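You operate a simulated robot arm through the tools that you are given. There is no shell and no other tool. Be economical: measure what you need, move in short steps, check, and stop when the job is done.

The job below is to be done with a simulated two-armed robot. You get a single attempt, and the scene is never put back.

## Task
Put one of the black relays from the red tool cabinet top on top of the white wire spool. Put the rusty bearing on the shelf of the maroon stand of the black bench engine. Put the float kit box on the cream top of the brown dash. Put the brass thermostat marked "92C" from the red tool cabinet top on the returns shelf of the grey rack. The order is free.
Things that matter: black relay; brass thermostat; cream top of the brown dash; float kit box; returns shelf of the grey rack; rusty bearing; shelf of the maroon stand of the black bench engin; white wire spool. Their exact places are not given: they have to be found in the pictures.

The check looks at the end state, three seconds after you hand in, the way a careful person would. Anything else that was tipped, shoved, dropped, spilled or broken makes it a failure.

## Robot
Two 7-joint arms with two-finger parallel grippers on one trunk, on a base that drives. Base frame: it is fixed to the floor where the robot stands at the start and does not move with it; the origin is under the middle of the robot, x ahead of it, y to its left, z up. Units: m, degrees, N and s.
The left shoulder is at the start at [-0.092, 0.119, 0.825], the right one opposite. With the tool pointing down near the work surface each hand reaches from about 0.16 to 0.58 m from the robot's upright axis, wherever it stands, measured 20 degrees to its own side. Places, roughly: black relay [0.5, 0.25, 1]; brass thermostat [0.5, 0, 1]; cream top of the brown dash (50x16 cm) [-2.62, 3.82, 1.04]; float kit box [-6.5, 1.75, 0.75]; returns shelf of the grey rack [0.6, 3.8, 0.6]; rusty bearing (6x6x3 cm) [-6.5, 1.9, 0.8]; shelf of the maroon stand of the black bench engin [-4.9, 3.38, 0.7]; white wire spool (6x6x6 cm) [0.7, -0.2, 1]. Payload 3.43 kg a hand.
The tool frame of a hand sits at the grasp point between the pads (the TCP): z along the fingers, y along the line on which they close. The tips reach 0.03 m beyond it. The gripper opens to 0.094 m. The fingers are 0.028 m wide and 0.01 m thick; the gripper's body (0.05 by 0.096 m) begins 0.055 m behind the TCP.
Orientation is told as [roll, pitch, yaw] about the base's x, y, z axes, in that order, counted from this pose: with the fingers straight down and closing along the base's y, the tool's x points along the base's -x, its y along +y and its z along -z.

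## Interface
- The arms move only by the tool apply_moves. It takes "left_rows", "right_rows" or both (then of equal length, played together; a hand with none holds still); each is a list of rows, each an object of numbers (a shift or turn left out is 0, a gripper value left out holds the last): "tx", "ty", "tz": the shift along the base's x, y, z in m; "rx", "ry", "rz": the turn, a rotation vector about the base's x, y, z in rad. In form: [{"tx": .., "ty": .., "tz": .., "rx": .., "ry": .., "rz": ..}, ...]. A call has 1 to 10 rows; each row is the pose to reach, as a shift and turn from the pose commanded when the call began. "left_claw" and "right_claw" are, for a hand that has rows, the finger opening in m, from 0 to 0.094, set as the call begins (left out, the last holds). Each row takes 0.2 s and may step no farther than 0.05 m and 8.6 degrees from the row before; otherwise, or with a gripper value out of range, the whole call is refused. Where a pose cannot be reached the arm comes as near as it can. A force on the tool above 40 N (or 10 N above the force at the start of the call, whichever is more), or a blocked arm, ends the call early, and 0.2 s more pass. Each finger travels about 0.153 m/s and halts on what it meets, pressing with about 25 N; the grip force reading is that of the motor and also rises with nothing between the fingers. The clock runs only during rows and for 0.2 s after the last one: add rows that repeat a pose to give the fingers time. It gives the time, the measured TCP pose, the force on the tool (base axes), the opening and the grip force at its end, in the units of the frame above (readings bear some noise), with the torque about the TCP (base axes, N m) and any sound that the robot's microphone picked up.
- Cameras (640 x 400 px; columns grow to the right, rows downward): "scene" is now at [0.0241, -0.0035, 1.5441]; the picture's right is [-0.05, -1.00, 0.00], its down [-0.76, 0.04, -0.65] and it looks along [0.65, -0.04, -0.76] (base axes); focal length 293 px, centre (320, 200). "left" rides on the left gripper at [0.076, -0.014, -0.102] in its tool frame; the picture's right is [0.18, 0.98, 0.00], its down [-0.75, 0.14, -0.64] and it looks along [-0.63, 0.12, 0.77] (tool axes); focal length 243 px, centre (320, 200). "right" rides on the right gripper at [0.076, 0.014, -0.102] in its tool frame; the picture's right is [-0.18, 0.98, 0.00], its down [-0.75, -0.14, -0.64] and it looks along [-0.63, -0.12, 0.77] (tool axes); focal length 243 px, centre (320, 200).
- grab_frame(camera): a new picture of that camera. It takes no simulated time.
- slide_trunk(by): slides the trunk up (or, below 0, down) by that many m; the arms and the scene camera ride with it, the base frame stays. It gives what a move gives, with no picture.
- drive_base(legs): drives the robot by 1 to 6 legs, each [ahead, left, turn to the left] in m, m and degrees, along the robot's own axes; the way and the turn of a leg run together, so that a leg with both is an arc; at most 1.5 m and 180 degrees a leg. The arms and the cameras ride along, it lands a little off, and it stops where it bumps. It gives what a move gives.
- head_to(pan, tilt): turns the head with the scene camera to pan (to the left, within 143 degrees either way) and tilt (down, from -29 to 69), counted from straight ahead of the robot. It gives what a move gives.
- pixel_to_xyz(camera, pixels): for up to 12 pixels [column, row] of the newest picture of that camera ("zoom" is the newest enlarged one), the place [x, y, z] in the base frame of the surface seen there, good to about 0.002 m, but the place of the scene camera against the robot may be out by one fixed shift of up to 0.018 m in any direction. It takes no simulated time.
- zoom(camera, box): a new picture of the part [left, top, right, bottom] of that camera's present view, enlarged. It takes no simulated time.
- sign_off(): hands the job in; it is judged then, once.

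Keep the steps short. Do not move on a guess: measure, check each grasp and each placing, and mend mistakes. In all there are 110 turns and 92 pictures (those below and enlarged ones count). Leave the grippers open and the arms clear of the work at the hand-in unless told otherwise, and finish with a single line.

The tools are called after ">>>" as name(argument=value, ...) on one line, values as JSON. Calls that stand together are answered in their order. apply_moves: Moves the arms, as the interface text tells. Its arguments: {"type":"object","properties":{"left_rows":{"type":"array"},"left_claw":{"type":"number"},"right_rows":{"type":"array"},"right_claw":{"type":"number"}},"required":[]} The other tools are called the same way: slide_trunk (by) slides the trunk up or down; drive_base (legs) drives the base; head_to (pan, tilt) turns the head that bears the scene camera; grab_frame (camera) takes a picture; pixel_to_xyz (camera, pixels) gives the place of the surface under pixels of a picture; zoom (camera, box) takes an enlarged picture of a part of a camera's view; sign_off () hands the job in.

At the start:

```text
time: 0.0
left_tool_pos: [0.2839, 0.0894, 1.1878]
left_tool_rot: [0.0, 0.1, 0.0]
left_wrist_force: [0.1, -0.1, 0.4]
left_ft_torque: [-0.03, -0.02, 0.02]
left_gripper_width: 0.0939
left_gripper_force: 0.0
right_tool_pos: [0.3199, -0.1717, 1.1662]
right_tool_rot: [0.0, 0.1, 0.0]
right_wrist_force: [0.2, 0.0, 0.2]
right_ft_torque: [0.0, 0.03, 0.0]
right_gripper_width: 0.094
right_gripper_force: 0.0
trunk travel left (down, up): [-0.25, 0.085]
robot x, y, heading: [0.0012, 0.0022, -0.2]
head pan, tilt: [-3.1, 49.3]
```

scene: 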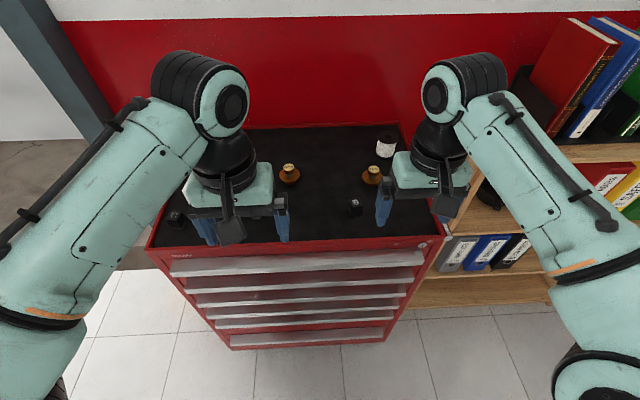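
right: 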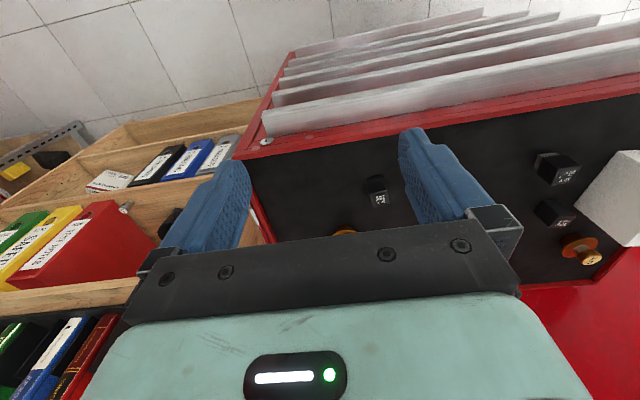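
left: 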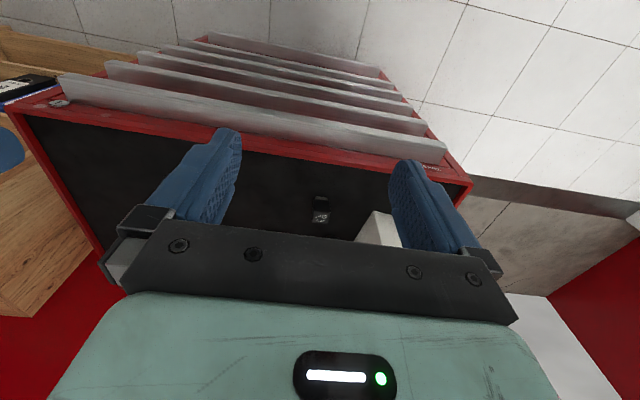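

I see the cabinet top with two brass thermostats at about (290,174) and (372,175), small black relays and the spool at (386,147). I'll zoom in to read the marks.

>>> zoom(camera="scene", box=[260, 120, 420, 220])

>>> pixel_to_xyz(camera="scene", pixels=[[290, 168], [290, 180], [371, 170], [371, 182], [385, 138], [385, 150], [355, 204], [355, 211], [175, 219], [300, 220]])

```text
4.00 times, centred on (340, 170) of scene
```

zoom: 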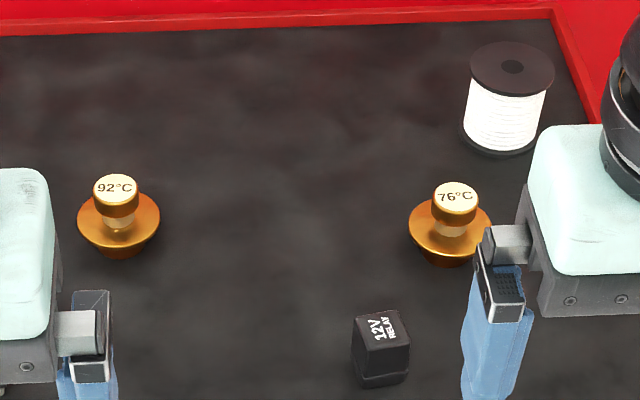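

```text
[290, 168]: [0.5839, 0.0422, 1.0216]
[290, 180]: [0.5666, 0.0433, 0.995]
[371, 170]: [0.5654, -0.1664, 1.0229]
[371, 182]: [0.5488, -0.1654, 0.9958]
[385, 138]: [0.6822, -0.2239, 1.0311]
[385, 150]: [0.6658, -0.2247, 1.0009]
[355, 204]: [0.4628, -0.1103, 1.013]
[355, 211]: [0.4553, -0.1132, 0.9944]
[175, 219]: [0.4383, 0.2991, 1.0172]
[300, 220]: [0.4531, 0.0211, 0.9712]
```

The left thermostat is the 92°C one. Next I'll check the hand cameras against the scene camera using the relay at (377,190) in the right picture.

>>> pixel_to_xyz(camera="right", pixels=[[379, 199], [374, 183], [566, 221], [550, 208], [565, 176], [550, 162], [590, 259], [575, 242], [480, 220], [625, 190]])

>>> zoom(camera="right", box=[340, 130, 640, 300])

>>> pixel_to_xyz(camera="left", pixels=[[320, 216], [320, 200], [375, 225], [280, 220]])

>>> zoom(camera="left", box=[240, 140, 440, 260])

```text
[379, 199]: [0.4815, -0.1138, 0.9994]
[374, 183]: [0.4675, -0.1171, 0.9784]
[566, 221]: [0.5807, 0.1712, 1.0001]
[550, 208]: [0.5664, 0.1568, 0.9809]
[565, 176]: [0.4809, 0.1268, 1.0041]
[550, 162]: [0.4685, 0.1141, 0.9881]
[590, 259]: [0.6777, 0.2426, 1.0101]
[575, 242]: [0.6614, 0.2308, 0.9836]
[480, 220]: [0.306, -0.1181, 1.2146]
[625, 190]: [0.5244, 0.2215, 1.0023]
```

```text
2.13 times, centred on (490, 215) of right
```

zoom: 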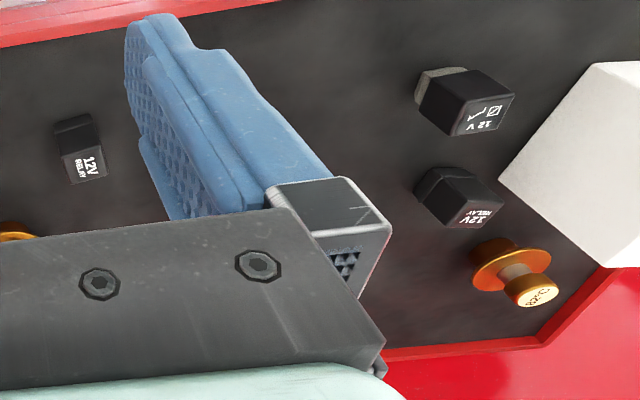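

```text
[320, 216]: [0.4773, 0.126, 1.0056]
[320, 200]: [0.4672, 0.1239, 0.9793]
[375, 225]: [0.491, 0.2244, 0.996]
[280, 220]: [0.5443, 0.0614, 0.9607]
```

```text
3.20 times, centred on (340, 200) of left
```

zoom: 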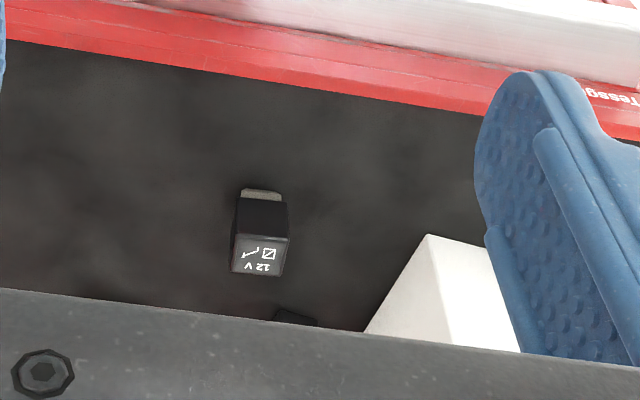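

The hand cameras put the relay about 1.3 cm farther and 1.3 cm lower than the scene camera, so I'll trust the hand cameras. Next I'll measure the cabinet front, to know how far I can drive ahead.

>>> pixel_to_xyz(camera="scene", pixels=[[300, 243], [300, 262], [310, 325], [310, 342], [310, 375], [150, 250], [440, 240], [465, 300]])

>>> head_to(pan=0, tilt=69)

>>> grab_frame(camera="scene")

```text
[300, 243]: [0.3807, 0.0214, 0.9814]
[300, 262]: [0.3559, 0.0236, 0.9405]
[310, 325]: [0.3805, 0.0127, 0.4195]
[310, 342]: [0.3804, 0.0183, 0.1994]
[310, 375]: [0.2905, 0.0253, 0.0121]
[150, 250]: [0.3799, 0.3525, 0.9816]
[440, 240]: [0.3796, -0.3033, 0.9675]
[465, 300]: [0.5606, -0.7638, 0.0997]
```

```text
time: 0.8
left_tool_pos: [0.2838, 0.0877, 1.1873]
left_tool_rot: [0.0, 0.0, -0.1]
left_wrist_force: [0.2, -0.1, 0.4]
left_ft_torque: [0.0, -0.02, 0.01]
left_gripper_width: 0.094
left_gripper_force: 0.1
right_tool_pos: [0.32, -0.1714, 1.1664]
right_tool_rot: [0.1, 0.0, 0.0]
right_wrist_force: [0.9, 0.5, -0.6]
right_ft_torque: [-0.03, 0.01, 0.04]
right_gripper_width: 0.0941
right_gripper_force: 0.0
trunk travel left (down, up): [-0.25, 0.085]
robot x, y, heading: [0.0026, -0.0004, -0.0]
head pan, tilt: [0.0, 68.8]
```

```text
85 pictures are left
```

scene: 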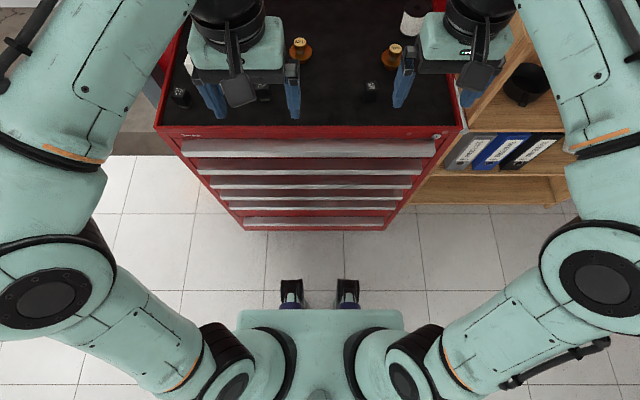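

The base front is visible at (290,300) and (348,300). I'll measure its gap to the cabinet.

>>> pixel_to_xyz(camera="scene", pixels=[[290, 285], [348, 285], [320, 313], [250, 320], [310, 152], [310, 228], [310, 240]])

```text
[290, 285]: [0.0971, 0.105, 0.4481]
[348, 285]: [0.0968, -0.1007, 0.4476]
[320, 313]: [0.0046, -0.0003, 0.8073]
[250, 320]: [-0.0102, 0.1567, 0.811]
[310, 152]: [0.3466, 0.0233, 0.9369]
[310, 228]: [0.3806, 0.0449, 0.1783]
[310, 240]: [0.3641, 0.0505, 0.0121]
```

The base front is near x=0.11 and the cabinet handles near 0.36. I'll drive ahead 0.17 with the arms high, to bring the spool within reach.

>>> drive_base(legs=[[0.17, 0, 0]])

>>> grab_frame(camera="right")

>>> grab_frame(camera="left")

>>> grab_frame(camera="scene")

```text
time: 2.3
left_tool_pos: [0.4542, 0.0884, 1.1873]
left_tool_rot: [0.0, 0.0, 0.1]
left_wrist_force: [0.4, 1.1, -0.8]
left_ft_torque: [-0.01, -0.03, -0.01]
left_gripper_width: 0.0941
left_gripper_force: 0.1
right_tool_pos: [0.4919, -0.1724, 1.1664]
right_tool_rot: [0.1, -0.1, 0.0]
right_wrist_force: [-0.1, 0.4, 0.4]
right_ft_torque: [0.02, -0.01, -0.03]
right_gripper_width: 0.0937
right_gripper_force: 0.0
trunk travel left (down, up): [-0.25, 0.085]
robot x, y, heading: [0.1695, -0.0023, 0.0]
head pan, tilt: [0.0, 68.8]
```

```text
84 pictures are left
```

right: 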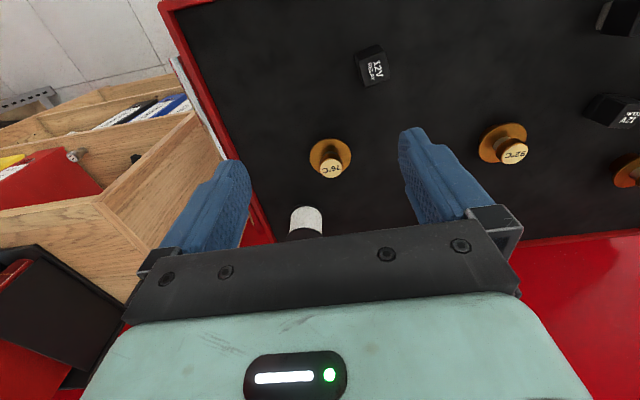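

```text
83 pictures are left
```

left: 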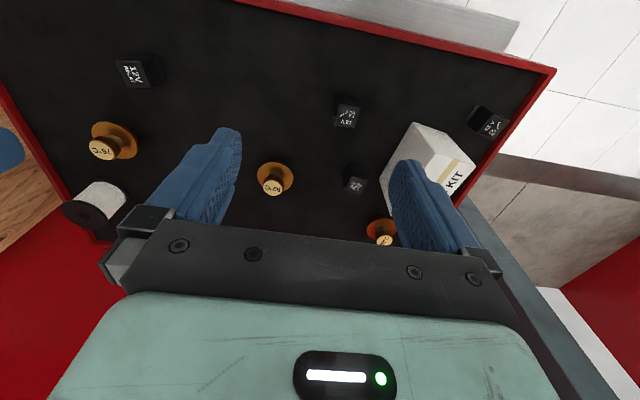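

```text
82 pictures are left
```

scene: 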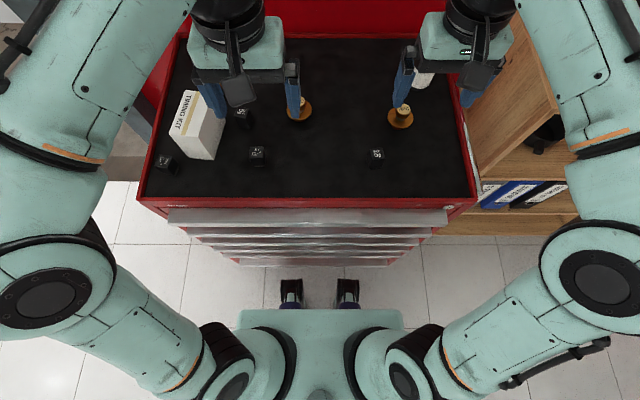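

I can see every object from the hand cameras now. I'll zoom for a clear look at the relay, the thermostat and the spool, then measure.

>>> zoom(camera="left", box=[40, 130, 300, 260])

>>> pixel_to_xyz(camera="left", pixels=[[276, 188], [275, 182], [273, 190], [264, 176], [288, 176], [276, 163], [100, 195], [85, 210], [75, 208], [100, 212], [104, 150]])

>>> pixel_to_xyz(camera="right", pixels=[[376, 74], [386, 77], [373, 84], [380, 66], [357, 60], [380, 54], [304, 215], [516, 155], [516, 149], [527, 140], [481, 147], [499, 124]])

>>> zoom(camera="right", box=[320, 30, 560, 180])

```text
2.46 times, centred on (170, 195) of left
```

zoom: 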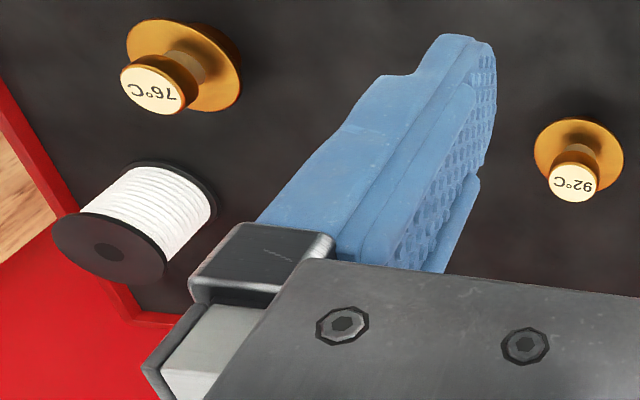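

```text
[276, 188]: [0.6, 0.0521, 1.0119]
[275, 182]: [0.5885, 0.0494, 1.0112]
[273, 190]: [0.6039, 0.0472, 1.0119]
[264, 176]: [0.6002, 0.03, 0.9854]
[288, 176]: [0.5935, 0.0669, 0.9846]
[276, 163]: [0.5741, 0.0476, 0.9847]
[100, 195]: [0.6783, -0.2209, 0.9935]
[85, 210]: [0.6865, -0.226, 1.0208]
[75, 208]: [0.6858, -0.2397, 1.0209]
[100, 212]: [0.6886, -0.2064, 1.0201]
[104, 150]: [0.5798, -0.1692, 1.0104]
```

```text
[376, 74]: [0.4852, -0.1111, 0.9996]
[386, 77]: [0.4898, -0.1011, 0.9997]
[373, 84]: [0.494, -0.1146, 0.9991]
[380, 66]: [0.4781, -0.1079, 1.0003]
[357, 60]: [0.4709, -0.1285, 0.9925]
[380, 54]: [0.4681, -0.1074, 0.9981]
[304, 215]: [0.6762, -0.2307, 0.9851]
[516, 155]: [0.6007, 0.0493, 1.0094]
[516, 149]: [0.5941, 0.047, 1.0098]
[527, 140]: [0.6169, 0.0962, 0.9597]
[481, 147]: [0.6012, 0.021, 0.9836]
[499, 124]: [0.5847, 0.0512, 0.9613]
```

```text
2.67 times, centred on (440, 105) of right
```

zoom: 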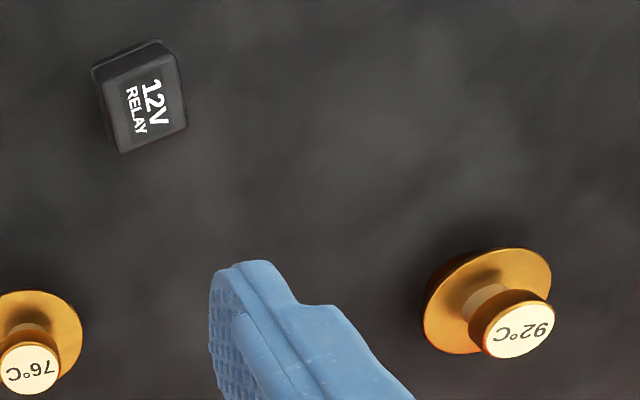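

>>> pixel_to_xyz(camera="zoom", pixels=[[106, 86], [174, 60], [184, 123], [121, 148], [145, 105], [140, 72], [97, 66], [158, 44]])

```text
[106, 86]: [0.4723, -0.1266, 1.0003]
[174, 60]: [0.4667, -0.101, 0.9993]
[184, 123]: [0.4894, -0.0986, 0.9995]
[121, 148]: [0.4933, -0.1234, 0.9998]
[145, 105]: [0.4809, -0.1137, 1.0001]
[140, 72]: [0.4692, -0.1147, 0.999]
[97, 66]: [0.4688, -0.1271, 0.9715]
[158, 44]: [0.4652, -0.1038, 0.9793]
```

>>> pixel_to_xyz(camera="zoom", pixels=[[519, 330], [500, 330], [540, 330], [519, 312], [519, 348], [435, 320], [540, 260], [480, 262]])

>>> pixel_to_xyz(camera="left", pixels=[[84, 213], [65, 211], [105, 216], [84, 202], [87, 224], [273, 188], [266, 188], [280, 188], [273, 183], [273, 193]])

```text
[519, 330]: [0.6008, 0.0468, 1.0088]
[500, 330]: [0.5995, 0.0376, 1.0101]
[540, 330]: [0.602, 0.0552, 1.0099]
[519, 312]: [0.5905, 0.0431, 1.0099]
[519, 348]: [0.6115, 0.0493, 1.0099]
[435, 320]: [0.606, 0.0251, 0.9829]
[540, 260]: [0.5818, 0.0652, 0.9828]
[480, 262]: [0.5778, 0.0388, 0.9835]
```

```text
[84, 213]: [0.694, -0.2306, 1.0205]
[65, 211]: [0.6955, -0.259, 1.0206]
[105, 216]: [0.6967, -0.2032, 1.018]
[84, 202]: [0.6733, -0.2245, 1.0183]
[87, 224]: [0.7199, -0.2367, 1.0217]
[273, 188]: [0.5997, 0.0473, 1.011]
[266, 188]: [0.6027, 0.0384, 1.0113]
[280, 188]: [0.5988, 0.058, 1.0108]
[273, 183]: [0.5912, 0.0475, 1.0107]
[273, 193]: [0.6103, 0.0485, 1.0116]
```

Measurements so far:
- **Relay:** centre (0.480, -0.112), top at z 1.000, yaw about 10°.
- **92°C thermostat:** centre (0.600, 0.047), cap top at 1.010.
- **Spool:** top centre (0.696, -0.231, 1.020).

I'll move both hands above their targets.

>>> apply_moves(left_rows=[{"tx": 0.04, "ty": -0.01, "tz": 0}, {"tx": 0.08, "ty": -0.02, "tz": -0.02}, {"tx": 0.115, "ty": -0.03, "tz": -0.05}, {"tx": 0.146, "ty": -0.041, "tz": -0.085}, {"tx": 0.146, "ty": -0.041, "tz": -0.11}], right_rows=[{"tx": -0.003, "ty": 0.02, "tz": -0.02, "rz": 0.05}, {"tx": -0.007, "ty": 0.04, "tz": -0.04, "rz": 0.1}, {"tx": -0.012, "ty": 0.06, "tz": -0.06, "rz": 0.18}, {"tx": -0.012, "ty": 0.06, "tz": -0.09, "rz": 0.18}, {"tx": -0.012, "ty": 0.06, "tz": -0.1, "rz": 0.18}], left_claw=0.06, right_claw=0.06)

>>> grab_frame(camera="right")

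>>> grab_frame(camera="left")

```text
time: 3.5
left_tool_pos: [0.5988, 0.0481, 1.0783]
left_tool_rot: [0.0, -0.1, -0.1]
left_wrist_force: [-0.6, 0.0, 0.5]
left_ft_torque: [-0.01, -0.05, 0.0]
left_gripper_width: 0.0599
left_gripper_force: 0.0
right_tool_pos: [0.4775, -0.1111, 1.0662]
right_tool_rot: [-0.1, 0.0, 10.4]
right_wrist_force: [0.6, 0.7, 0.5]
right_ft_torque: [-0.02, 0.01, 0.0]
right_gripper_width: 0.0599
right_gripper_force: 0.1
trunk travel left (down, up): [-0.25, 0.085]
robot x, y, heading: [0.1695, -0.0013, 0.0]
head pan, tilt: [0.0, 68.8]
```

```text
79 pictures are left
```

right: 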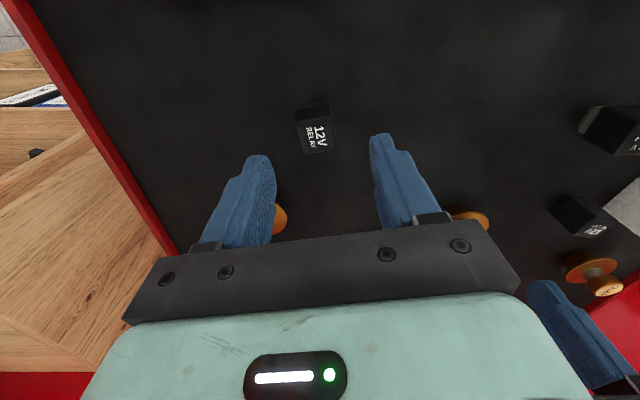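

```text
78 pictures are left
```

left: 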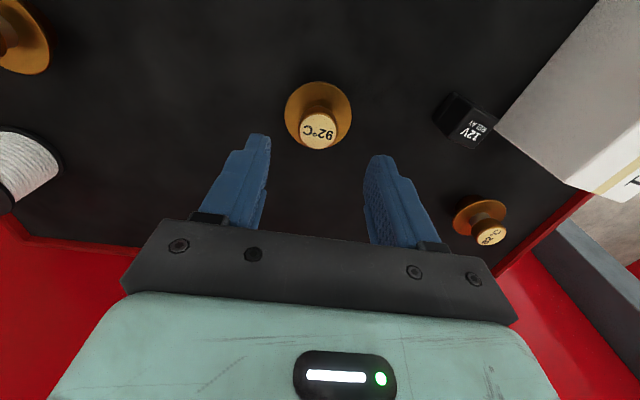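

Both hands are lined up with their objects. I'll remeasure from here before going down.

>>> pixel_to_xyz(camera="right", pixels=[[316, 136], [300, 125], [331, 121], [334, 148], [304, 152]])

>>> pixel_to_xyz(camera="left", pixels=[[319, 131], [302, 131], [337, 131], [319, 115], [319, 147]])

```text
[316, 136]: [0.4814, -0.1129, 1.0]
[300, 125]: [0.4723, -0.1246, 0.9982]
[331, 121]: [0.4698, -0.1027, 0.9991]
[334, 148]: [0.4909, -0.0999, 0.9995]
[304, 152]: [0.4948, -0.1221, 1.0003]
```

```text
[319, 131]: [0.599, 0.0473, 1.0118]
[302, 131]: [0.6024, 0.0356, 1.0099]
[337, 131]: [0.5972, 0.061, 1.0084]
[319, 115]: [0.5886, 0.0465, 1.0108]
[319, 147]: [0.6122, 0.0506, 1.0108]
```

Both are centred to about 2 mm. I'll go down.

>>> apply_moves(left_rows=[{"tz": -0.03}, {"tx": 0.0005, "tz": -0.05}, {"tx": 0.0005, "tz": -0.0595}, {"tx": 0.0005, "tz": -0.0595}], right_rows=[{"tx": 0.002, "tz": -0.03}, {"tx": 0.002, "tz": -0.055}, {"tx": 0.002, "tz": -0.067}, {"tx": 0.002, "tz": -0.067}])

>>> apply_moves(left_rows=[{}, {}, {}, {}], right_rows=[{}, {}, {}, {}], left_claw=0.0, right_claw=0.0)

>>> grab_frame(camera="left")

```text
time: 4.5
left_tool_pos: [0.6007, 0.0481, 1.0189]
left_tool_rot: [0.0, -0.1, 0.1]
left_wrist_force: [0.3, 0.2, -0.1]
left_ft_torque: [0.01, -0.01, 0.0]
left_gripper_width: 0.0603
left_gripper_force: 0.0
right_tool_pos: [0.4807, -0.1118, 0.9985]
right_tool_rot: [-0.1, 0.0, 10.4]
right_wrist_force: [-0.1, -0.3, -0.6]
right_ft_torque: [0.0, -0.01, 0.02]
right_gripper_width: 0.06
right_gripper_force: 0.0
trunk travel left (down, up): [-0.25, 0.085]
robot x, y, heading: [0.1705, 0.0027, -0.0]
head pan, tilt: [0.0, 68.8]
```

```text
time: 5.5
left_tool_pos: [0.6003, 0.0478, 1.0193]
left_tool_rot: [0.0, -0.1, 0.1]
left_wrist_force: [0.4, -0.3, 1.3]
left_ft_torque: [-0.02, 0.01, 0.0]
left_gripper_width: 0.0287
left_gripper_force: 24.9
right_tool_pos: [0.4813, -0.1104, 0.9997]
right_tool_rot: [0.0, 0.0, 10.4]
right_wrist_force: [0.7, 0.8, -0.1]
right_ft_torque: [0.02, 0.02, -0.03]
right_gripper_width: 0.0317
right_gripper_force: 25.2
trunk travel left (down, up): [-0.25, 0.085]
robot x, y, heading: [0.1687, -0.0016, -0.0]
head pan, tilt: [0.0, 68.8]
```

```text
77 pictures are left
```

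left: 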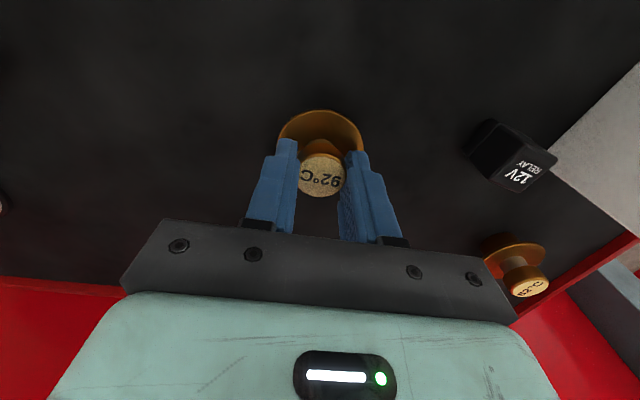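

Both openings stopped on their objects, at 0.029 and 0.032 m. I'll lift both and carry the relay toward the spool.

>>> apply_moves(left_rows=[{"tz": 0.03}, {"tz": 0.06}, {"tz": 0.1}, {"tz": 0.13}, {"tx": -0.03, "tz": 0.15}, {"tx": -0.06, "tz": 0.15}, {"tx": -0.1, "tz": 0.15}, {"tx": -0.1, "tz": 0.15}], right_rows=[{"tz": 0.03}, {"tz": 0.07}, {"tz": 0.11}, {"tx": 0.04, "ty": -0.022, "tz": 0.11}, {"tx": 0.08, "ty": -0.044, "tz": 0.11}, {"tx": 0.12, "ty": -0.066, "tz": 0.11}, {"tx": 0.16, "ty": -0.088, "tz": 0.11}, {"tx": 0.2, "ty": -0.11, "tz": 0.11}, {"tx": 0.214, "ty": -0.119, "tz": 0.11}, {"tx": 0.214, "ty": -0.119, "tz": 0.11}])

```text
refused: give rows for one hand, or as many for the one as for the other
```

>>> apply_moves(left_rows=[{"tz": 0.03}, {"tz": 0.06}, {"tz": 0.1}, {"tz": 0.13}, {"tx": -0.03, "tz": 0.15}, {"tx": -0.06, "tz": 0.15}, {"tx": -0.1, "tz": 0.15}, {"tx": -0.1, "tz": 0.15}, {"tx": -0.1, "tz": 0.15}, {"tx": -0.1, "tz": 0.15}], right_rows=[{"tz": 0.03}, {"tz": 0.07}, {"tz": 0.11}, {"tx": 0.04, "ty": -0.022, "tz": 0.11}, {"tx": 0.08, "ty": -0.044, "tz": 0.11}, {"tx": 0.12, "ty": -0.066, "tz": 0.11}, {"tx": 0.16, "ty": -0.088, "tz": 0.11}, {"tx": 0.2, "ty": -0.11, "tz": 0.11}, {"tx": 0.214, "ty": -0.119, "tz": 0.11}, {"tx": 0.214, "ty": -0.119, "tz": 0.11}])

>>> grab_frame(camera="right")

>>> grab_frame(camera="scene")

```text
time: 7.7
left_tool_pos: [0.5001, 0.0486, 1.1689]
left_tool_rot: [0.0, 0.0, 0.1]
left_wrist_force: [-0.1, 0.6, -0.5]
left_ft_torque: [0.01, 0.02, -0.02]
left_gripper_width: 0.0283
left_gripper_force: 24.5
left hand out of reach, approached as far as the arm can: row 4, 5
right_tool_pos: [0.6419, -0.2151, 1.0797]
right_tool_rot: [0.0, 0.0, 10.5]
right_wrist_force: [0.3, 0.4, -0.5]
right_ft_torque: [-0.03, 0.02, 0.02]
right_gripper_width: 0.0313
right_gripper_force: 25.2
right hand out of reach, approached as far as the arm can: row 7, 8, 9, 10
trunk travel left (down, up): [-0.25, 0.085]
robot x, y, heading: [0.1709, 0.0004, 0.0]
head pan, tilt: [0.0, 68.8]
```

```text
76 pictures are left
```

right: 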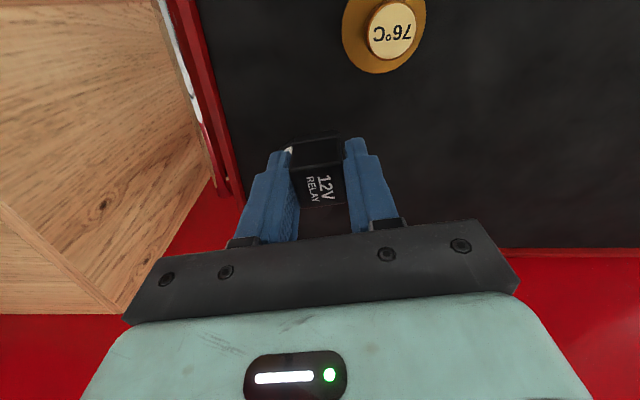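

```text
75 pictures are left
```

scene: 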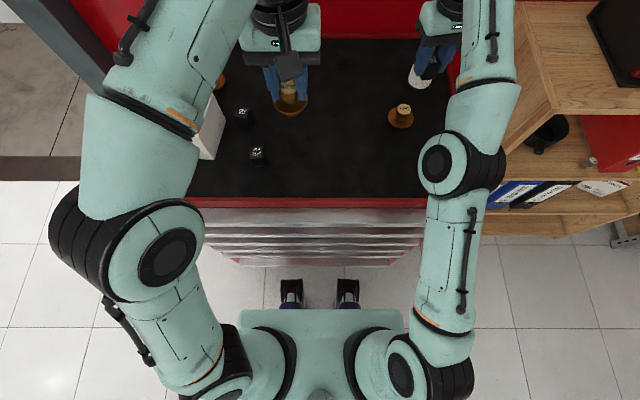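

The right arm ran out of reach at x=0.642. The relay is still held and clear. I'll raise the trunk so the shoulder is nearer the hand's height, and drive 0.05 further with the base still short of the cabinet.

>>> slide_trunk(by=0.08)

>>> drive_base(legs=[[0.045, 0, 0]])

>>> grab_frame(camera="right")

```text
time: 8.9
left_tool_pos: [0.4995, 0.0464, 1.2464]
left_tool_rot: [0.0, -0.1, 0.2]
left_wrist_force: [-0.7, 0.3, -0.3]
left_ft_torque: [0.0, -0.03, -0.01]
left_gripper_width: 0.0286
left_gripper_force: 24.7
right_tool_pos: [0.6415, -0.2159, 1.161]
right_tool_rot: [0.0, 0.0, 10.3]
right_wrist_force: [0.1, -0.5, -0.2]
right_ft_torque: [0.0, -0.03, -0.01]
right_gripper_width: 0.0315
right_gripper_force: 25.2
trunk travel left (down, up): [-0.33, 0.005]
robot x, y, heading: [0.1702, 0.0014, -0.2]
head pan, tilt: [0.0, 68.8]
```

```text
time: 9.8
left_tool_pos: [0.5424, 0.0466, 1.2479]
left_tool_rot: [0.0, -0.1, 0.0]
left_wrist_force: [-0.1, -0.5, -1.4]
left_ft_torque: [0.02, 0.01, 0.0]
left_gripper_width: 0.0282
left_gripper_force: 25.0
right_tool_pos: [0.6842, -0.2154, 1.1599]
right_tool_rot: [0.0, 0.0, 10.4]
right_wrist_force: [0.3, -0.9, -1.7]
right_ft_torque: [0.0, 0.01, 0.02]
right_gripper_width: 0.0315
right_gripper_force: 25.3
trunk travel left (down, up): [-0.33, 0.005]
robot x, y, heading: [0.2168, 0.0027, 0.2]
head pan, tilt: [0.0, 68.8]
```

```text
74 pictures are left
```

right: 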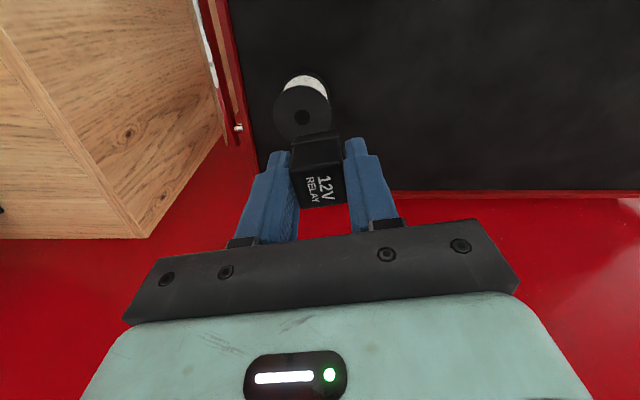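

The spool is in view with its hole at (302,116). I'll measure its top.

>>> pixel_to_xyz(camera="right", pixels=[[302, 112], [280, 113], [326, 105], [304, 90], [304, 132], [296, 104], [318, 160], [305, 148], [333, 143]])

```text
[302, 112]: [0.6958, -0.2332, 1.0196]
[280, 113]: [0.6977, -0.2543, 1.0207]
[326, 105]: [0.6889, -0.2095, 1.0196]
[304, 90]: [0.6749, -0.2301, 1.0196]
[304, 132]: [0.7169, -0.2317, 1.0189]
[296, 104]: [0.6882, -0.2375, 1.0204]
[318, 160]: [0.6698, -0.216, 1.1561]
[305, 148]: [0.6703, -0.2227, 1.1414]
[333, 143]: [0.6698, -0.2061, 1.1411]
```

Spool centre is (0.696, -0.232) with its top at 1.020. I'll shift over it, drop partway and check.

>>> apply_moves(right_rows=[{"tx": 0.012, "ty": -0.0165}, {"tx": 0.012, "ty": -0.0165, "tz": -0.035}, {"tx": 0.012, "ty": -0.0165, "tz": -0.07}, {"tx": 0.012, "ty": -0.0165, "tz": -0.07}])

>>> grab_frame(camera="right")

```text
time: 10.8
left_tool_pos: [0.5443, 0.0483, 1.2487]
left_tool_rot: [0.0, -0.1, 0.0]
left_wrist_force: [-0.9, -0.5, -1.3]
left_ft_torque: [0.01, 0.03, 0.01]
left_gripper_width: 0.0282
left_gripper_force: 25.1
right_tool_pos: [0.6969, -0.2329, 1.09]
right_tool_rot: [0.0, 0.0, 10.3]
right_wrist_force: [-0.3, 0.7, 0.4]
right_ft_torque: [0.03, 0.0, 0.03]
right_gripper_width: 0.0315
right_gripper_force: 25.1
trunk travel left (down, up): [-0.33, 0.005]
robot x, y, heading: [0.2141, -0.0016, 0.2]
head pan, tilt: [0.0, 68.8]
```

```text
73 pictures are left
```

right: 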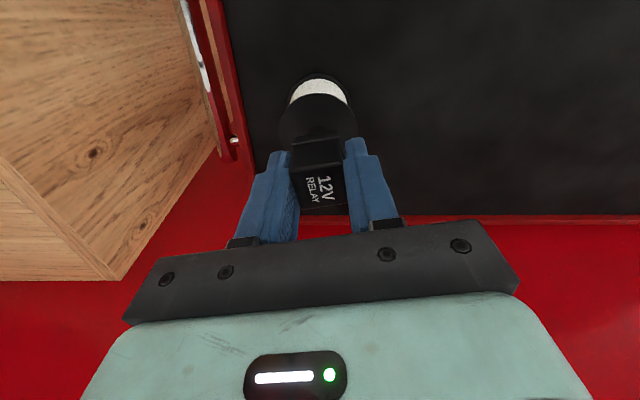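

It's centred over the spool. I'll lower the relay the last 3 cm.

>>> apply_moves(right_rows=[{"tz": -0.02}, {"tz": -0.026}, {"tz": -0.029}, {"tz": -0.0305}, {"tz": -0.0305}])

```text
time: 12.0
left_tool_pos: [0.545, 0.0466, 1.2489]
left_tool_rot: [-0.1, 0.0, 0.0]
left_wrist_force: [-1.1, -0.4, -0.7]
left_ft_torque: [-0.02, 0.03, 0.01]
left_gripper_width: 0.0287
left_gripper_force: 24.5
right_tool_pos: [0.6978, -0.2326, 1.0607]
right_tool_rot: [0.0, 0.0, 10.4]
right_wrist_force: [0.3, 0.5, -0.7]
right_ft_torque: [-0.01, -0.04, -0.01]
right_gripper_width: 0.0314
right_gripper_force: 25.2
trunk travel left (down, up): [-0.33, 0.005]
robot x, y, heading: [0.2148, 0.0026, 0.1]
head pan, tilt: [0.0, 68.8]
```

No contact force yet, so I'll lower in 1 mm steps until I feel it.

>>> apply_moves(right_rows=[{"tz": -0.001}, {"tz": -0.002}, {"tz": -0.002}])

```text
time: 12.8
left_tool_pos: [0.5446, 0.0469, 1.2489]
left_tool_rot: [0.0, -0.1, 0.1]
left_wrist_force: [0.4, 0.1, -0.6]
left_ft_torque: [-0.02, 0.01, 0.01]
left_gripper_width: 0.0286
left_gripper_force: 24.7
right_tool_pos: [0.6973, -0.232, 1.0581]
right_tool_rot: [0.1, -0.1, 10.3]
right_wrist_force: [-0.6, 0.1, 1.9]
right_ft_torque: [-0.04, -0.02, 0.0]
right_gripper_width: 0.0314
right_gripper_force: 24.9
trunk travel left (down, up): [-0.33, 0.005]
robot x, y, heading: [0.2134, -0.0004, 0.1]
head pan, tilt: [0.0, 68.8]
```

A light upward force of about 2 N means contact. I'll open the hand and then back straight up.

>>> apply_moves(right_rows=[{}, {}, {}], right_claw=0.06)

>>> apply_moves(right_rows=[{"tz": 0.03}, {"tz": 0.07}, {"tz": 0.11}, {"tx": -0.04, "tz": 0.11}, {"tx": -0.08, "tz": 0.11}, {"tx": -0.08, "tz": 0.11}])

>>> grab_frame(camera="right")

```text
time: 13.6
left_tool_pos: [0.5443, 0.0477, 1.2488]
left_tool_rot: [0.0, -0.1, 0.0]
left_wrist_force: [-0.8, -0.5, -1.6]
left_ft_torque: [0.03, -0.01, 0.01]
left_gripper_width: 0.0284
left_gripper_force: 24.8
right_tool_pos: [0.6978, -0.2326, 1.0581]
right_tool_rot: [0.0, 0.0, 10.4]
right_wrist_force: [0.2, -0.4, -0.5]
right_ft_torque: [0.04, -0.01, 0.03]
right_gripper_width: 0.0601
right_gripper_force: 0.0
trunk travel left (down, up): [-0.33, 0.005]
robot x, y, heading: [0.2157, 0.0022, 0.3]
head pan, tilt: [0.0, 68.8]
```

```text
time: 15.0
left_tool_pos: [0.5461, 0.048, 1.2489]
left_tool_rot: [0.0, -0.1, 0.1]
left_wrist_force: [0.0, 1.0, -0.6]
left_ft_torque: [-0.01, 0.03, 0.01]
left_gripper_width: 0.0286
left_gripper_force: 25.1
right_tool_pos: [0.6171, -0.2315, 1.1686]
right_tool_rot: [0.0, 0.0, 10.5]
right_wrist_force: [0.7, 0.1, -0.2]
right_ft_torque: [0.0, -0.01, 0.0]
right_gripper_width: 0.06
right_gripper_force: 0.2
trunk travel left (down, up): [-0.33, 0.005]
robot x, y, heading: [0.2123, -0.0008, 0.3]
head pan, tilt: [0.0, 68.8]
```

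```text
72 pictures are left
```

right: 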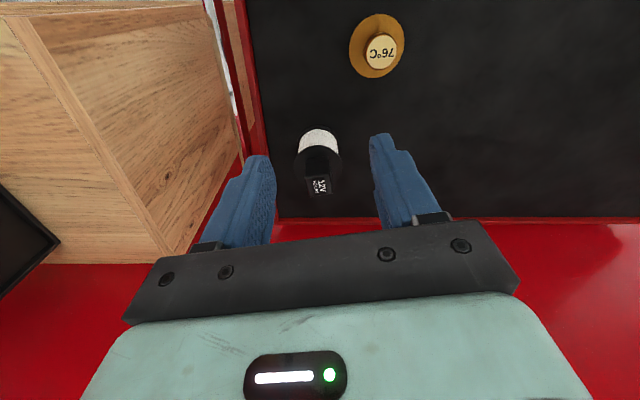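

The relay stands on the spool. I'll pull both arms back over the robot before backing away from the cabinet.

>>> apply_moves(left_rows=[{"tx": -0.03}, {"tx": -0.06, "ty": 0.02}, {"tx": -0.09, "ty": 0.04}, {"tx": -0.1, "ty": 0.06}], right_rows=[{"tx": -0.045}, {"tx": -0.09, "ty": 0.02}, {"tx": -0.135, "ty": 0.04, "rz": -0.1}, {"tx": -0.17, "ty": 0.06, "rz": -0.18}])

>>> drive_base(legs=[[-0.7, 0, 0]])

>>> head_to(pan=60, tilt=15)

>>> grab_frame(camera="scene")

```text
time: 16.0
left_tool_pos: [0.444, 0.1086, 1.2484]
left_tool_rot: [0.1, -0.2, 0.0]
left_wrist_force: [-0.3, 0.7, -0.5]
left_ft_torque: [0.02, -0.01, 0.0]
left_gripper_width: 0.0287
left_gripper_force: 25.5
right_tool_pos: [0.4467, -0.1712, 1.1691]
right_tool_rot: [-0.1, -0.1, 0.0]
right_wrist_force: [-0.1, 0.3, 0.0]
right_ft_torque: [-0.05, 0.02, -0.03]
right_gripper_width: 0.06
right_gripper_force: 0.1
trunk travel left (down, up): [-0.33, 0.005]
robot x, y, heading: [0.2142, -0.0002, -0.1]
head pan, tilt: [0.0, 68.8]
```

```text
time: 19.8
left_tool_pos: [-0.257, 0.1075, 1.2477]
left_tool_rot: [-0.1, 0.0, 0.1]
left_wrist_force: [0.0, -0.2, -0.6]
left_ft_torque: [0.02, 0.01, -0.01]
left_gripper_width: 0.0286
left_gripper_force: 25.2
right_tool_pos: [-0.2538, -0.1722, 1.1678]
right_tool_rot: [0.0, 0.0, 0.1]
right_wrist_force: [0.4, 0.8, 0.6]
right_ft_torque: [-0.01, 0.01, 0.01]
right_gripper_width: 0.0597
right_gripper_force: 0.0
trunk travel left (down, up): [-0.33, 0.005]
robot x, y, heading: [-0.4882, -0.0007, 0.3]
head pan, tilt: [0.0, 68.8]
```

```text
time: 21.1
left_tool_pos: [-0.2572, 0.1065, 1.2478]
left_tool_rot: [0.0, -0.2, 0.1]
left_wrist_force: [-0.3, -0.2, -1.4]
left_ft_torque: [0.02, 0.0, 0.01]
left_gripper_width: 0.0289
left_gripper_force: 24.3
right_tool_pos: [-0.2543, -0.1722, 1.1676]
right_tool_rot: [-0.1, 0.0, 0.1]
right_wrist_force: [1.1, 0.5, 0.0]
right_ft_torque: [0.0, 0.01, 0.02]
right_gripper_width: 0.0601
right_gripper_force: 0.1
trunk travel left (down, up): [-0.33, 0.005]
robot x, y, heading: [-0.4904, -0.0034, 0.0]
head pan, tilt: [60.0, 15.0]
```

```text
71 pictures are left
```

scene: 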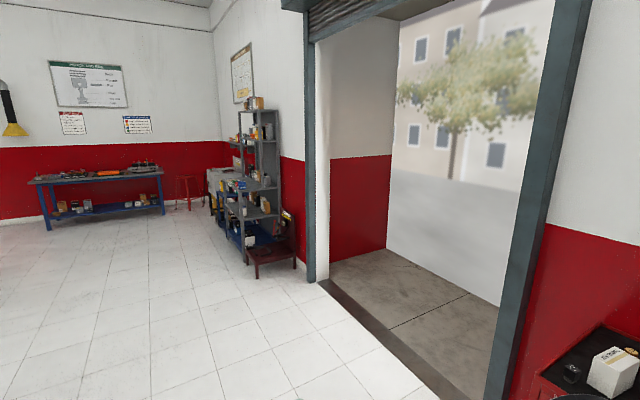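

I see the grey rack at about (265,180), with a maroon step stool beside it. I'll zoom on the rack and look farther left for the other places.

>>> zoom(camera="scene", box=[190, 80, 330, 290])

>>> pixel_to_xyz(camera="scene", pixels=[[245, 263], [295, 268], [248, 240], [245, 190], [270, 185], [245, 215], [265, 210], [240, 140], [275, 140], [310, 280], [300, 225], [220, 195]])

>>> head_to(pan=130, tilt=15)

>>> grab_frame(camera="scene")

```text
1.90 times, centred on (260, 185) of scene
```

zoom: 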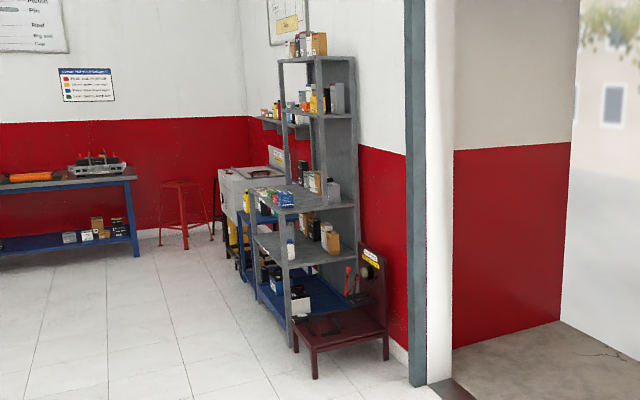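

```text
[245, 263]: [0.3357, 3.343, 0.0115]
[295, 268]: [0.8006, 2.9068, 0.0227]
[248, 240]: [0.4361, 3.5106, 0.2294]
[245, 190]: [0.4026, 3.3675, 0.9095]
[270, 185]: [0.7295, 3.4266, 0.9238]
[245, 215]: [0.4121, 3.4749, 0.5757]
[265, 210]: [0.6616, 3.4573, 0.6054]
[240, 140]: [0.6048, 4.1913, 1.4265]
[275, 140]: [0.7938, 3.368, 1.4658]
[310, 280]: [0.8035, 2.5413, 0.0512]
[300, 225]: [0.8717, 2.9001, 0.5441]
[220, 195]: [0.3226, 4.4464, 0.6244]
```

```text
time: 22.5
left_tool_pos: [-0.2588, 0.1063, 1.2478]
left_tool_rot: [0.1, -0.1, 0.0]
left_wrist_force: [0.3, 0.4, 0.0]
left_ft_torque: [0.02, 0.02, 0.02]
left_gripper_width: 0.0285
left_gripper_force: 24.9
right_tool_pos: [-0.2536, -0.1722, 1.1684]
right_tool_rot: [0.0, 0.0, 0.1]
right_wrist_force: [0.1, 0.1, 0.6]
right_ft_torque: [0.01, 0.0, -0.05]
right_gripper_width: 0.0599
right_gripper_force: 0.0
trunk travel left (down, up): [-0.33, 0.005]
robot x, y, heading: [-0.4856, -0.0009, 0.1]
head pan, tilt: [130.0, 15.0]
```

```text
69 pictures are left
```

scene: 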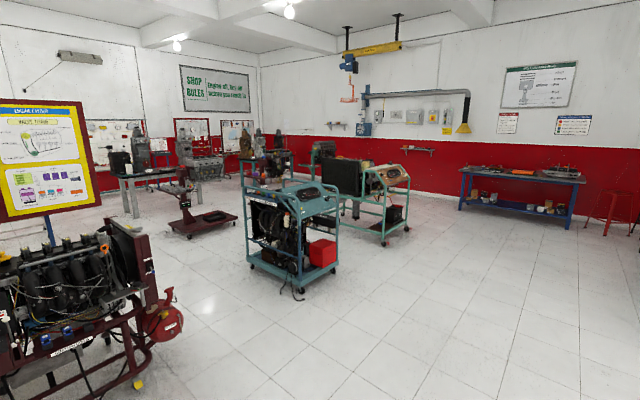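

The rack has shelves near z 0.2, 0.59 and 0.92, and its open face looks toward -x. The floor between looks clear, so I'll strafe left to y≈3.3 and look at the rack closely.

>>> drive_base(legs=[[0, 1.5, 0], [-0.1, 1.5, 0], [0, 0.5, 0]])

>>> head_to(pan=10, tilt=35)

>>> grab_frame(camera="scene")

```text
refused: leg 2 is longer than a leg can be; nothing moved
```

```text
time: 24.5
left_tool_pos: [-0.2586, 0.1073, 1.2477]
left_tool_rot: [0.1, -0.1, 0.1]
left_wrist_force: [0.6, 0.3, -0.6]
left_ft_torque: [0.02, 0.01, -0.06]
left_gripper_width: 0.0285
left_gripper_force: 25.3
right_tool_pos: [-0.2548, -0.1726, 1.1665]
right_tool_rot: [0.0, 0.0, 0.1]
right_wrist_force: [-0.2, -0.9, -0.1]
right_ft_torque: [0.01, 0.03, 0.0]
right_gripper_width: 0.0602
right_gripper_force: 0.1
trunk travel left (down, up): [-0.33, 0.005]
robot x, y, heading: [-0.487, -0.0013, 0.0]
head pan, tilt: [10.0, 35.0]
```

```text
68 pictures are left
```

scene: 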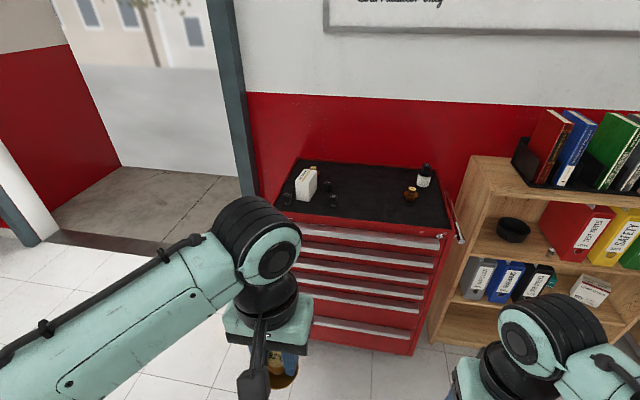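

The leg was too long and nothing moved. From here the relay is still standing on the spool at (425,175). I'll drive with shorter legs.

>>> drive_base(legs=[[0, 1.4, 0], [-0.05, 1.3, 0], [0, 0.9, 0]])

>>> grab_frame(camera="scene")

```text
time: 56.1
left_tool_pos: [-0.2899, 3.7134, 1.2477]
left_tool_rot: [0.0, -0.1, -1.0]
left_wrist_force: [0.4, 0.7, -0.9]
left_ft_torque: [-0.01, 0.03, -0.05]
left_gripper_width: 0.0284
left_gripper_force: 25.1
right_tool_pos: [-0.2903, 3.433, 1.1677]
right_tool_rot: [0.0, 0.0, -0.7]
right_wrist_force: [0.6, 0.2, -0.4]
right_ft_torque: [0.0, 0.01, -0.01]
right_gripper_width: 0.0602
right_gripper_force: 0.2
trunk travel left (down, up): [-0.33, 0.005]
robot x, y, heading: [-0.523, 3.6086, -0.8]
head pan, tilt: [10.0, 35.0]
```

```text
67 pictures are left
```

scene: 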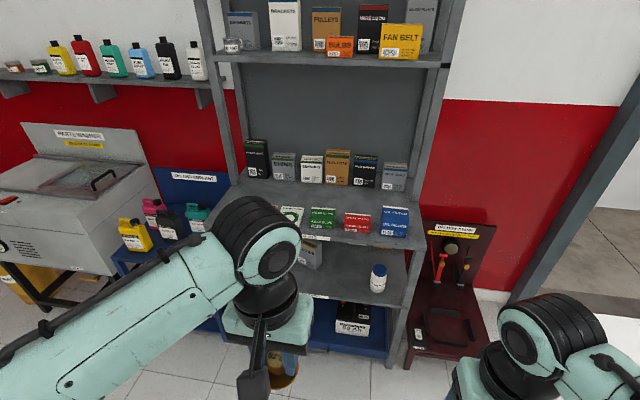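

I see the rack with shelves at about rows 200 and 270. I'll zoom on the labels.

>>> zoom(camera="scene", box=[270, 170, 450, 340])

>>> pixel_to_xyz(camera="scene", pixels=[[375, 280], [375, 297], [350, 275], [350, 298], [320, 237], [380, 245], [340, 200], [310, 250], [350, 340], [400, 280], [392, 350], [340, 255]])

```text
2.35 times, centred on (360, 255) of scene
```

zoom: 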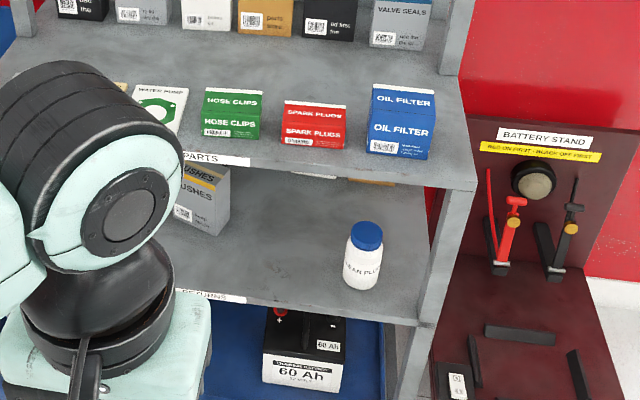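

```text
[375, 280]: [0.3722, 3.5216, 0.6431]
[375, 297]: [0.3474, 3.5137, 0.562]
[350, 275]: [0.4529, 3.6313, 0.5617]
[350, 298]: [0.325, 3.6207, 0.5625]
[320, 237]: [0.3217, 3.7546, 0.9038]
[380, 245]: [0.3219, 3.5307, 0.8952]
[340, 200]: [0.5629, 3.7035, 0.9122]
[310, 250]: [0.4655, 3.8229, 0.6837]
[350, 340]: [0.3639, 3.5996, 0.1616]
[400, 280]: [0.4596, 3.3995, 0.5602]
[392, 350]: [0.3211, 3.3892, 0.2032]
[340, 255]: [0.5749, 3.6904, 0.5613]
```

The label on the shelf at z≈0.55 seems to end in "…TURNS", and the next shelf is about 0.33 m above. I need to know how tall my hand stands above the TCP, and I'd like a clearer view of that label, so I'll measure the arm joint pixels.

>>> pixel_to_xyz(camera="scene", pixels=[[268, 252], [240, 205], [285, 215], [225, 230], [262, 310], [280, 328], [215, 290], [140, 310], [295, 240], [250, 290]])

>>> zoom(camera="scene", box=[180, 180, 340, 280])

```text
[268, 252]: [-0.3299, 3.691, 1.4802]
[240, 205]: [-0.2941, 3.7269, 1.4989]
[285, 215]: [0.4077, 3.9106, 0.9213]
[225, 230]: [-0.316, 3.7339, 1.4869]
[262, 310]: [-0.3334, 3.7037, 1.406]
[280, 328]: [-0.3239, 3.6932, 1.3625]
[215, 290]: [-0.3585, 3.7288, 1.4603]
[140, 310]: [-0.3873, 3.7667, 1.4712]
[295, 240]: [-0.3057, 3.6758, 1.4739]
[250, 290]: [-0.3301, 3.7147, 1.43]
```

```text
4.00 times, centred on (260, 230) of scene
```

zoom: 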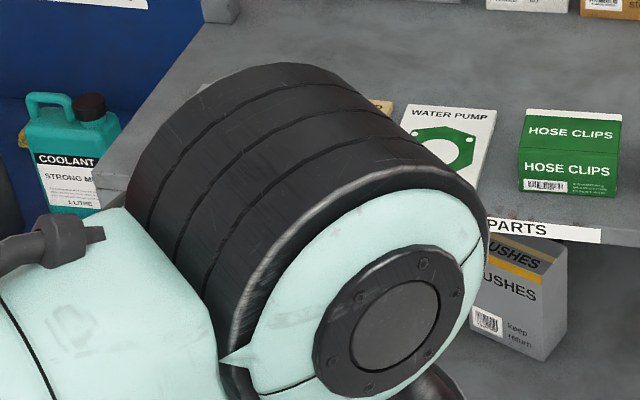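

The wrist joint tops out about 0.25 m above the TCP, so with a slight tilt the hand should fit under the upper shelf near the front edge. I'll lower the trunk and look at the shelf from lower down.

>>> slide_trunk(by=-0.31)

>>> head_to(pan=0, tilt=25)

>>> grab_frame(camera="scene")

```text
time: 59.2
left_tool_pos: [-0.2897, 3.7127, 0.9381]
left_tool_rot: [0.0, -0.1, -0.8]
left_wrist_force: [-0.1, 0.1, -1.0]
left_ft_torque: [0.02, 0.02, -0.02]
left_gripper_width: 0.0285
left_gripper_force: 25.6
right_tool_pos: [-0.2908, 3.4336, 0.8569]
right_tool_rot: [0.0, 0.1, -0.8]
right_wrist_force: [-0.4, 0.2, 0.2]
right_ft_torque: [0.0, 0.01, 0.01]
right_gripper_width: 0.06
right_gripper_force: 0.1
trunk travel left (down, up): [-0.02, 0.315]
robot x, y, heading: [-0.5194, 3.613, -0.6]
head pan, tilt: [10.0, 35.0]
```

```text
time: 59.9
left_tool_pos: [-0.2899, 3.7127, 0.9395]
left_tool_rot: [-0.1, -0.1, -0.9]
left_wrist_force: [0.0, 0.7, -1.5]
left_ft_torque: [0.0, 0.0, -0.02]
left_gripper_width: 0.0286
left_gripper_force: 25.1
right_tool_pos: [-0.2905, 3.4339, 0.8582]
right_tool_rot: [0.0, 0.0, -0.8]
right_wrist_force: [0.8, -0.1, -0.4]
right_ft_torque: [-0.03, 0.0, -0.01]
right_gripper_width: 0.0599
right_gripper_force: 0.0
trunk travel left (down, up): [-0.02, 0.315]
robot x, y, heading: [-0.5231, 3.6096, -0.8]
head pan, tilt: [0.0, 25.0]
```

```text
64 pictures are left
```

scene: 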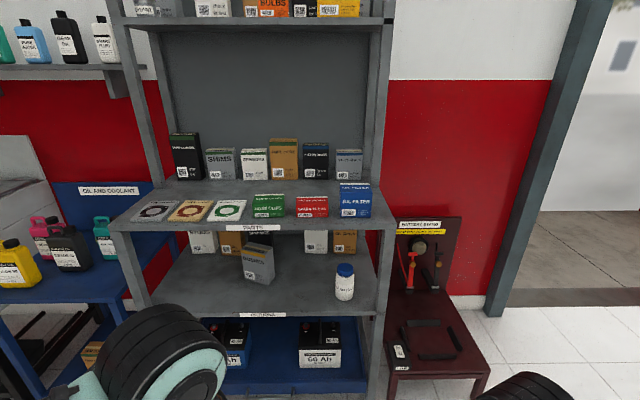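

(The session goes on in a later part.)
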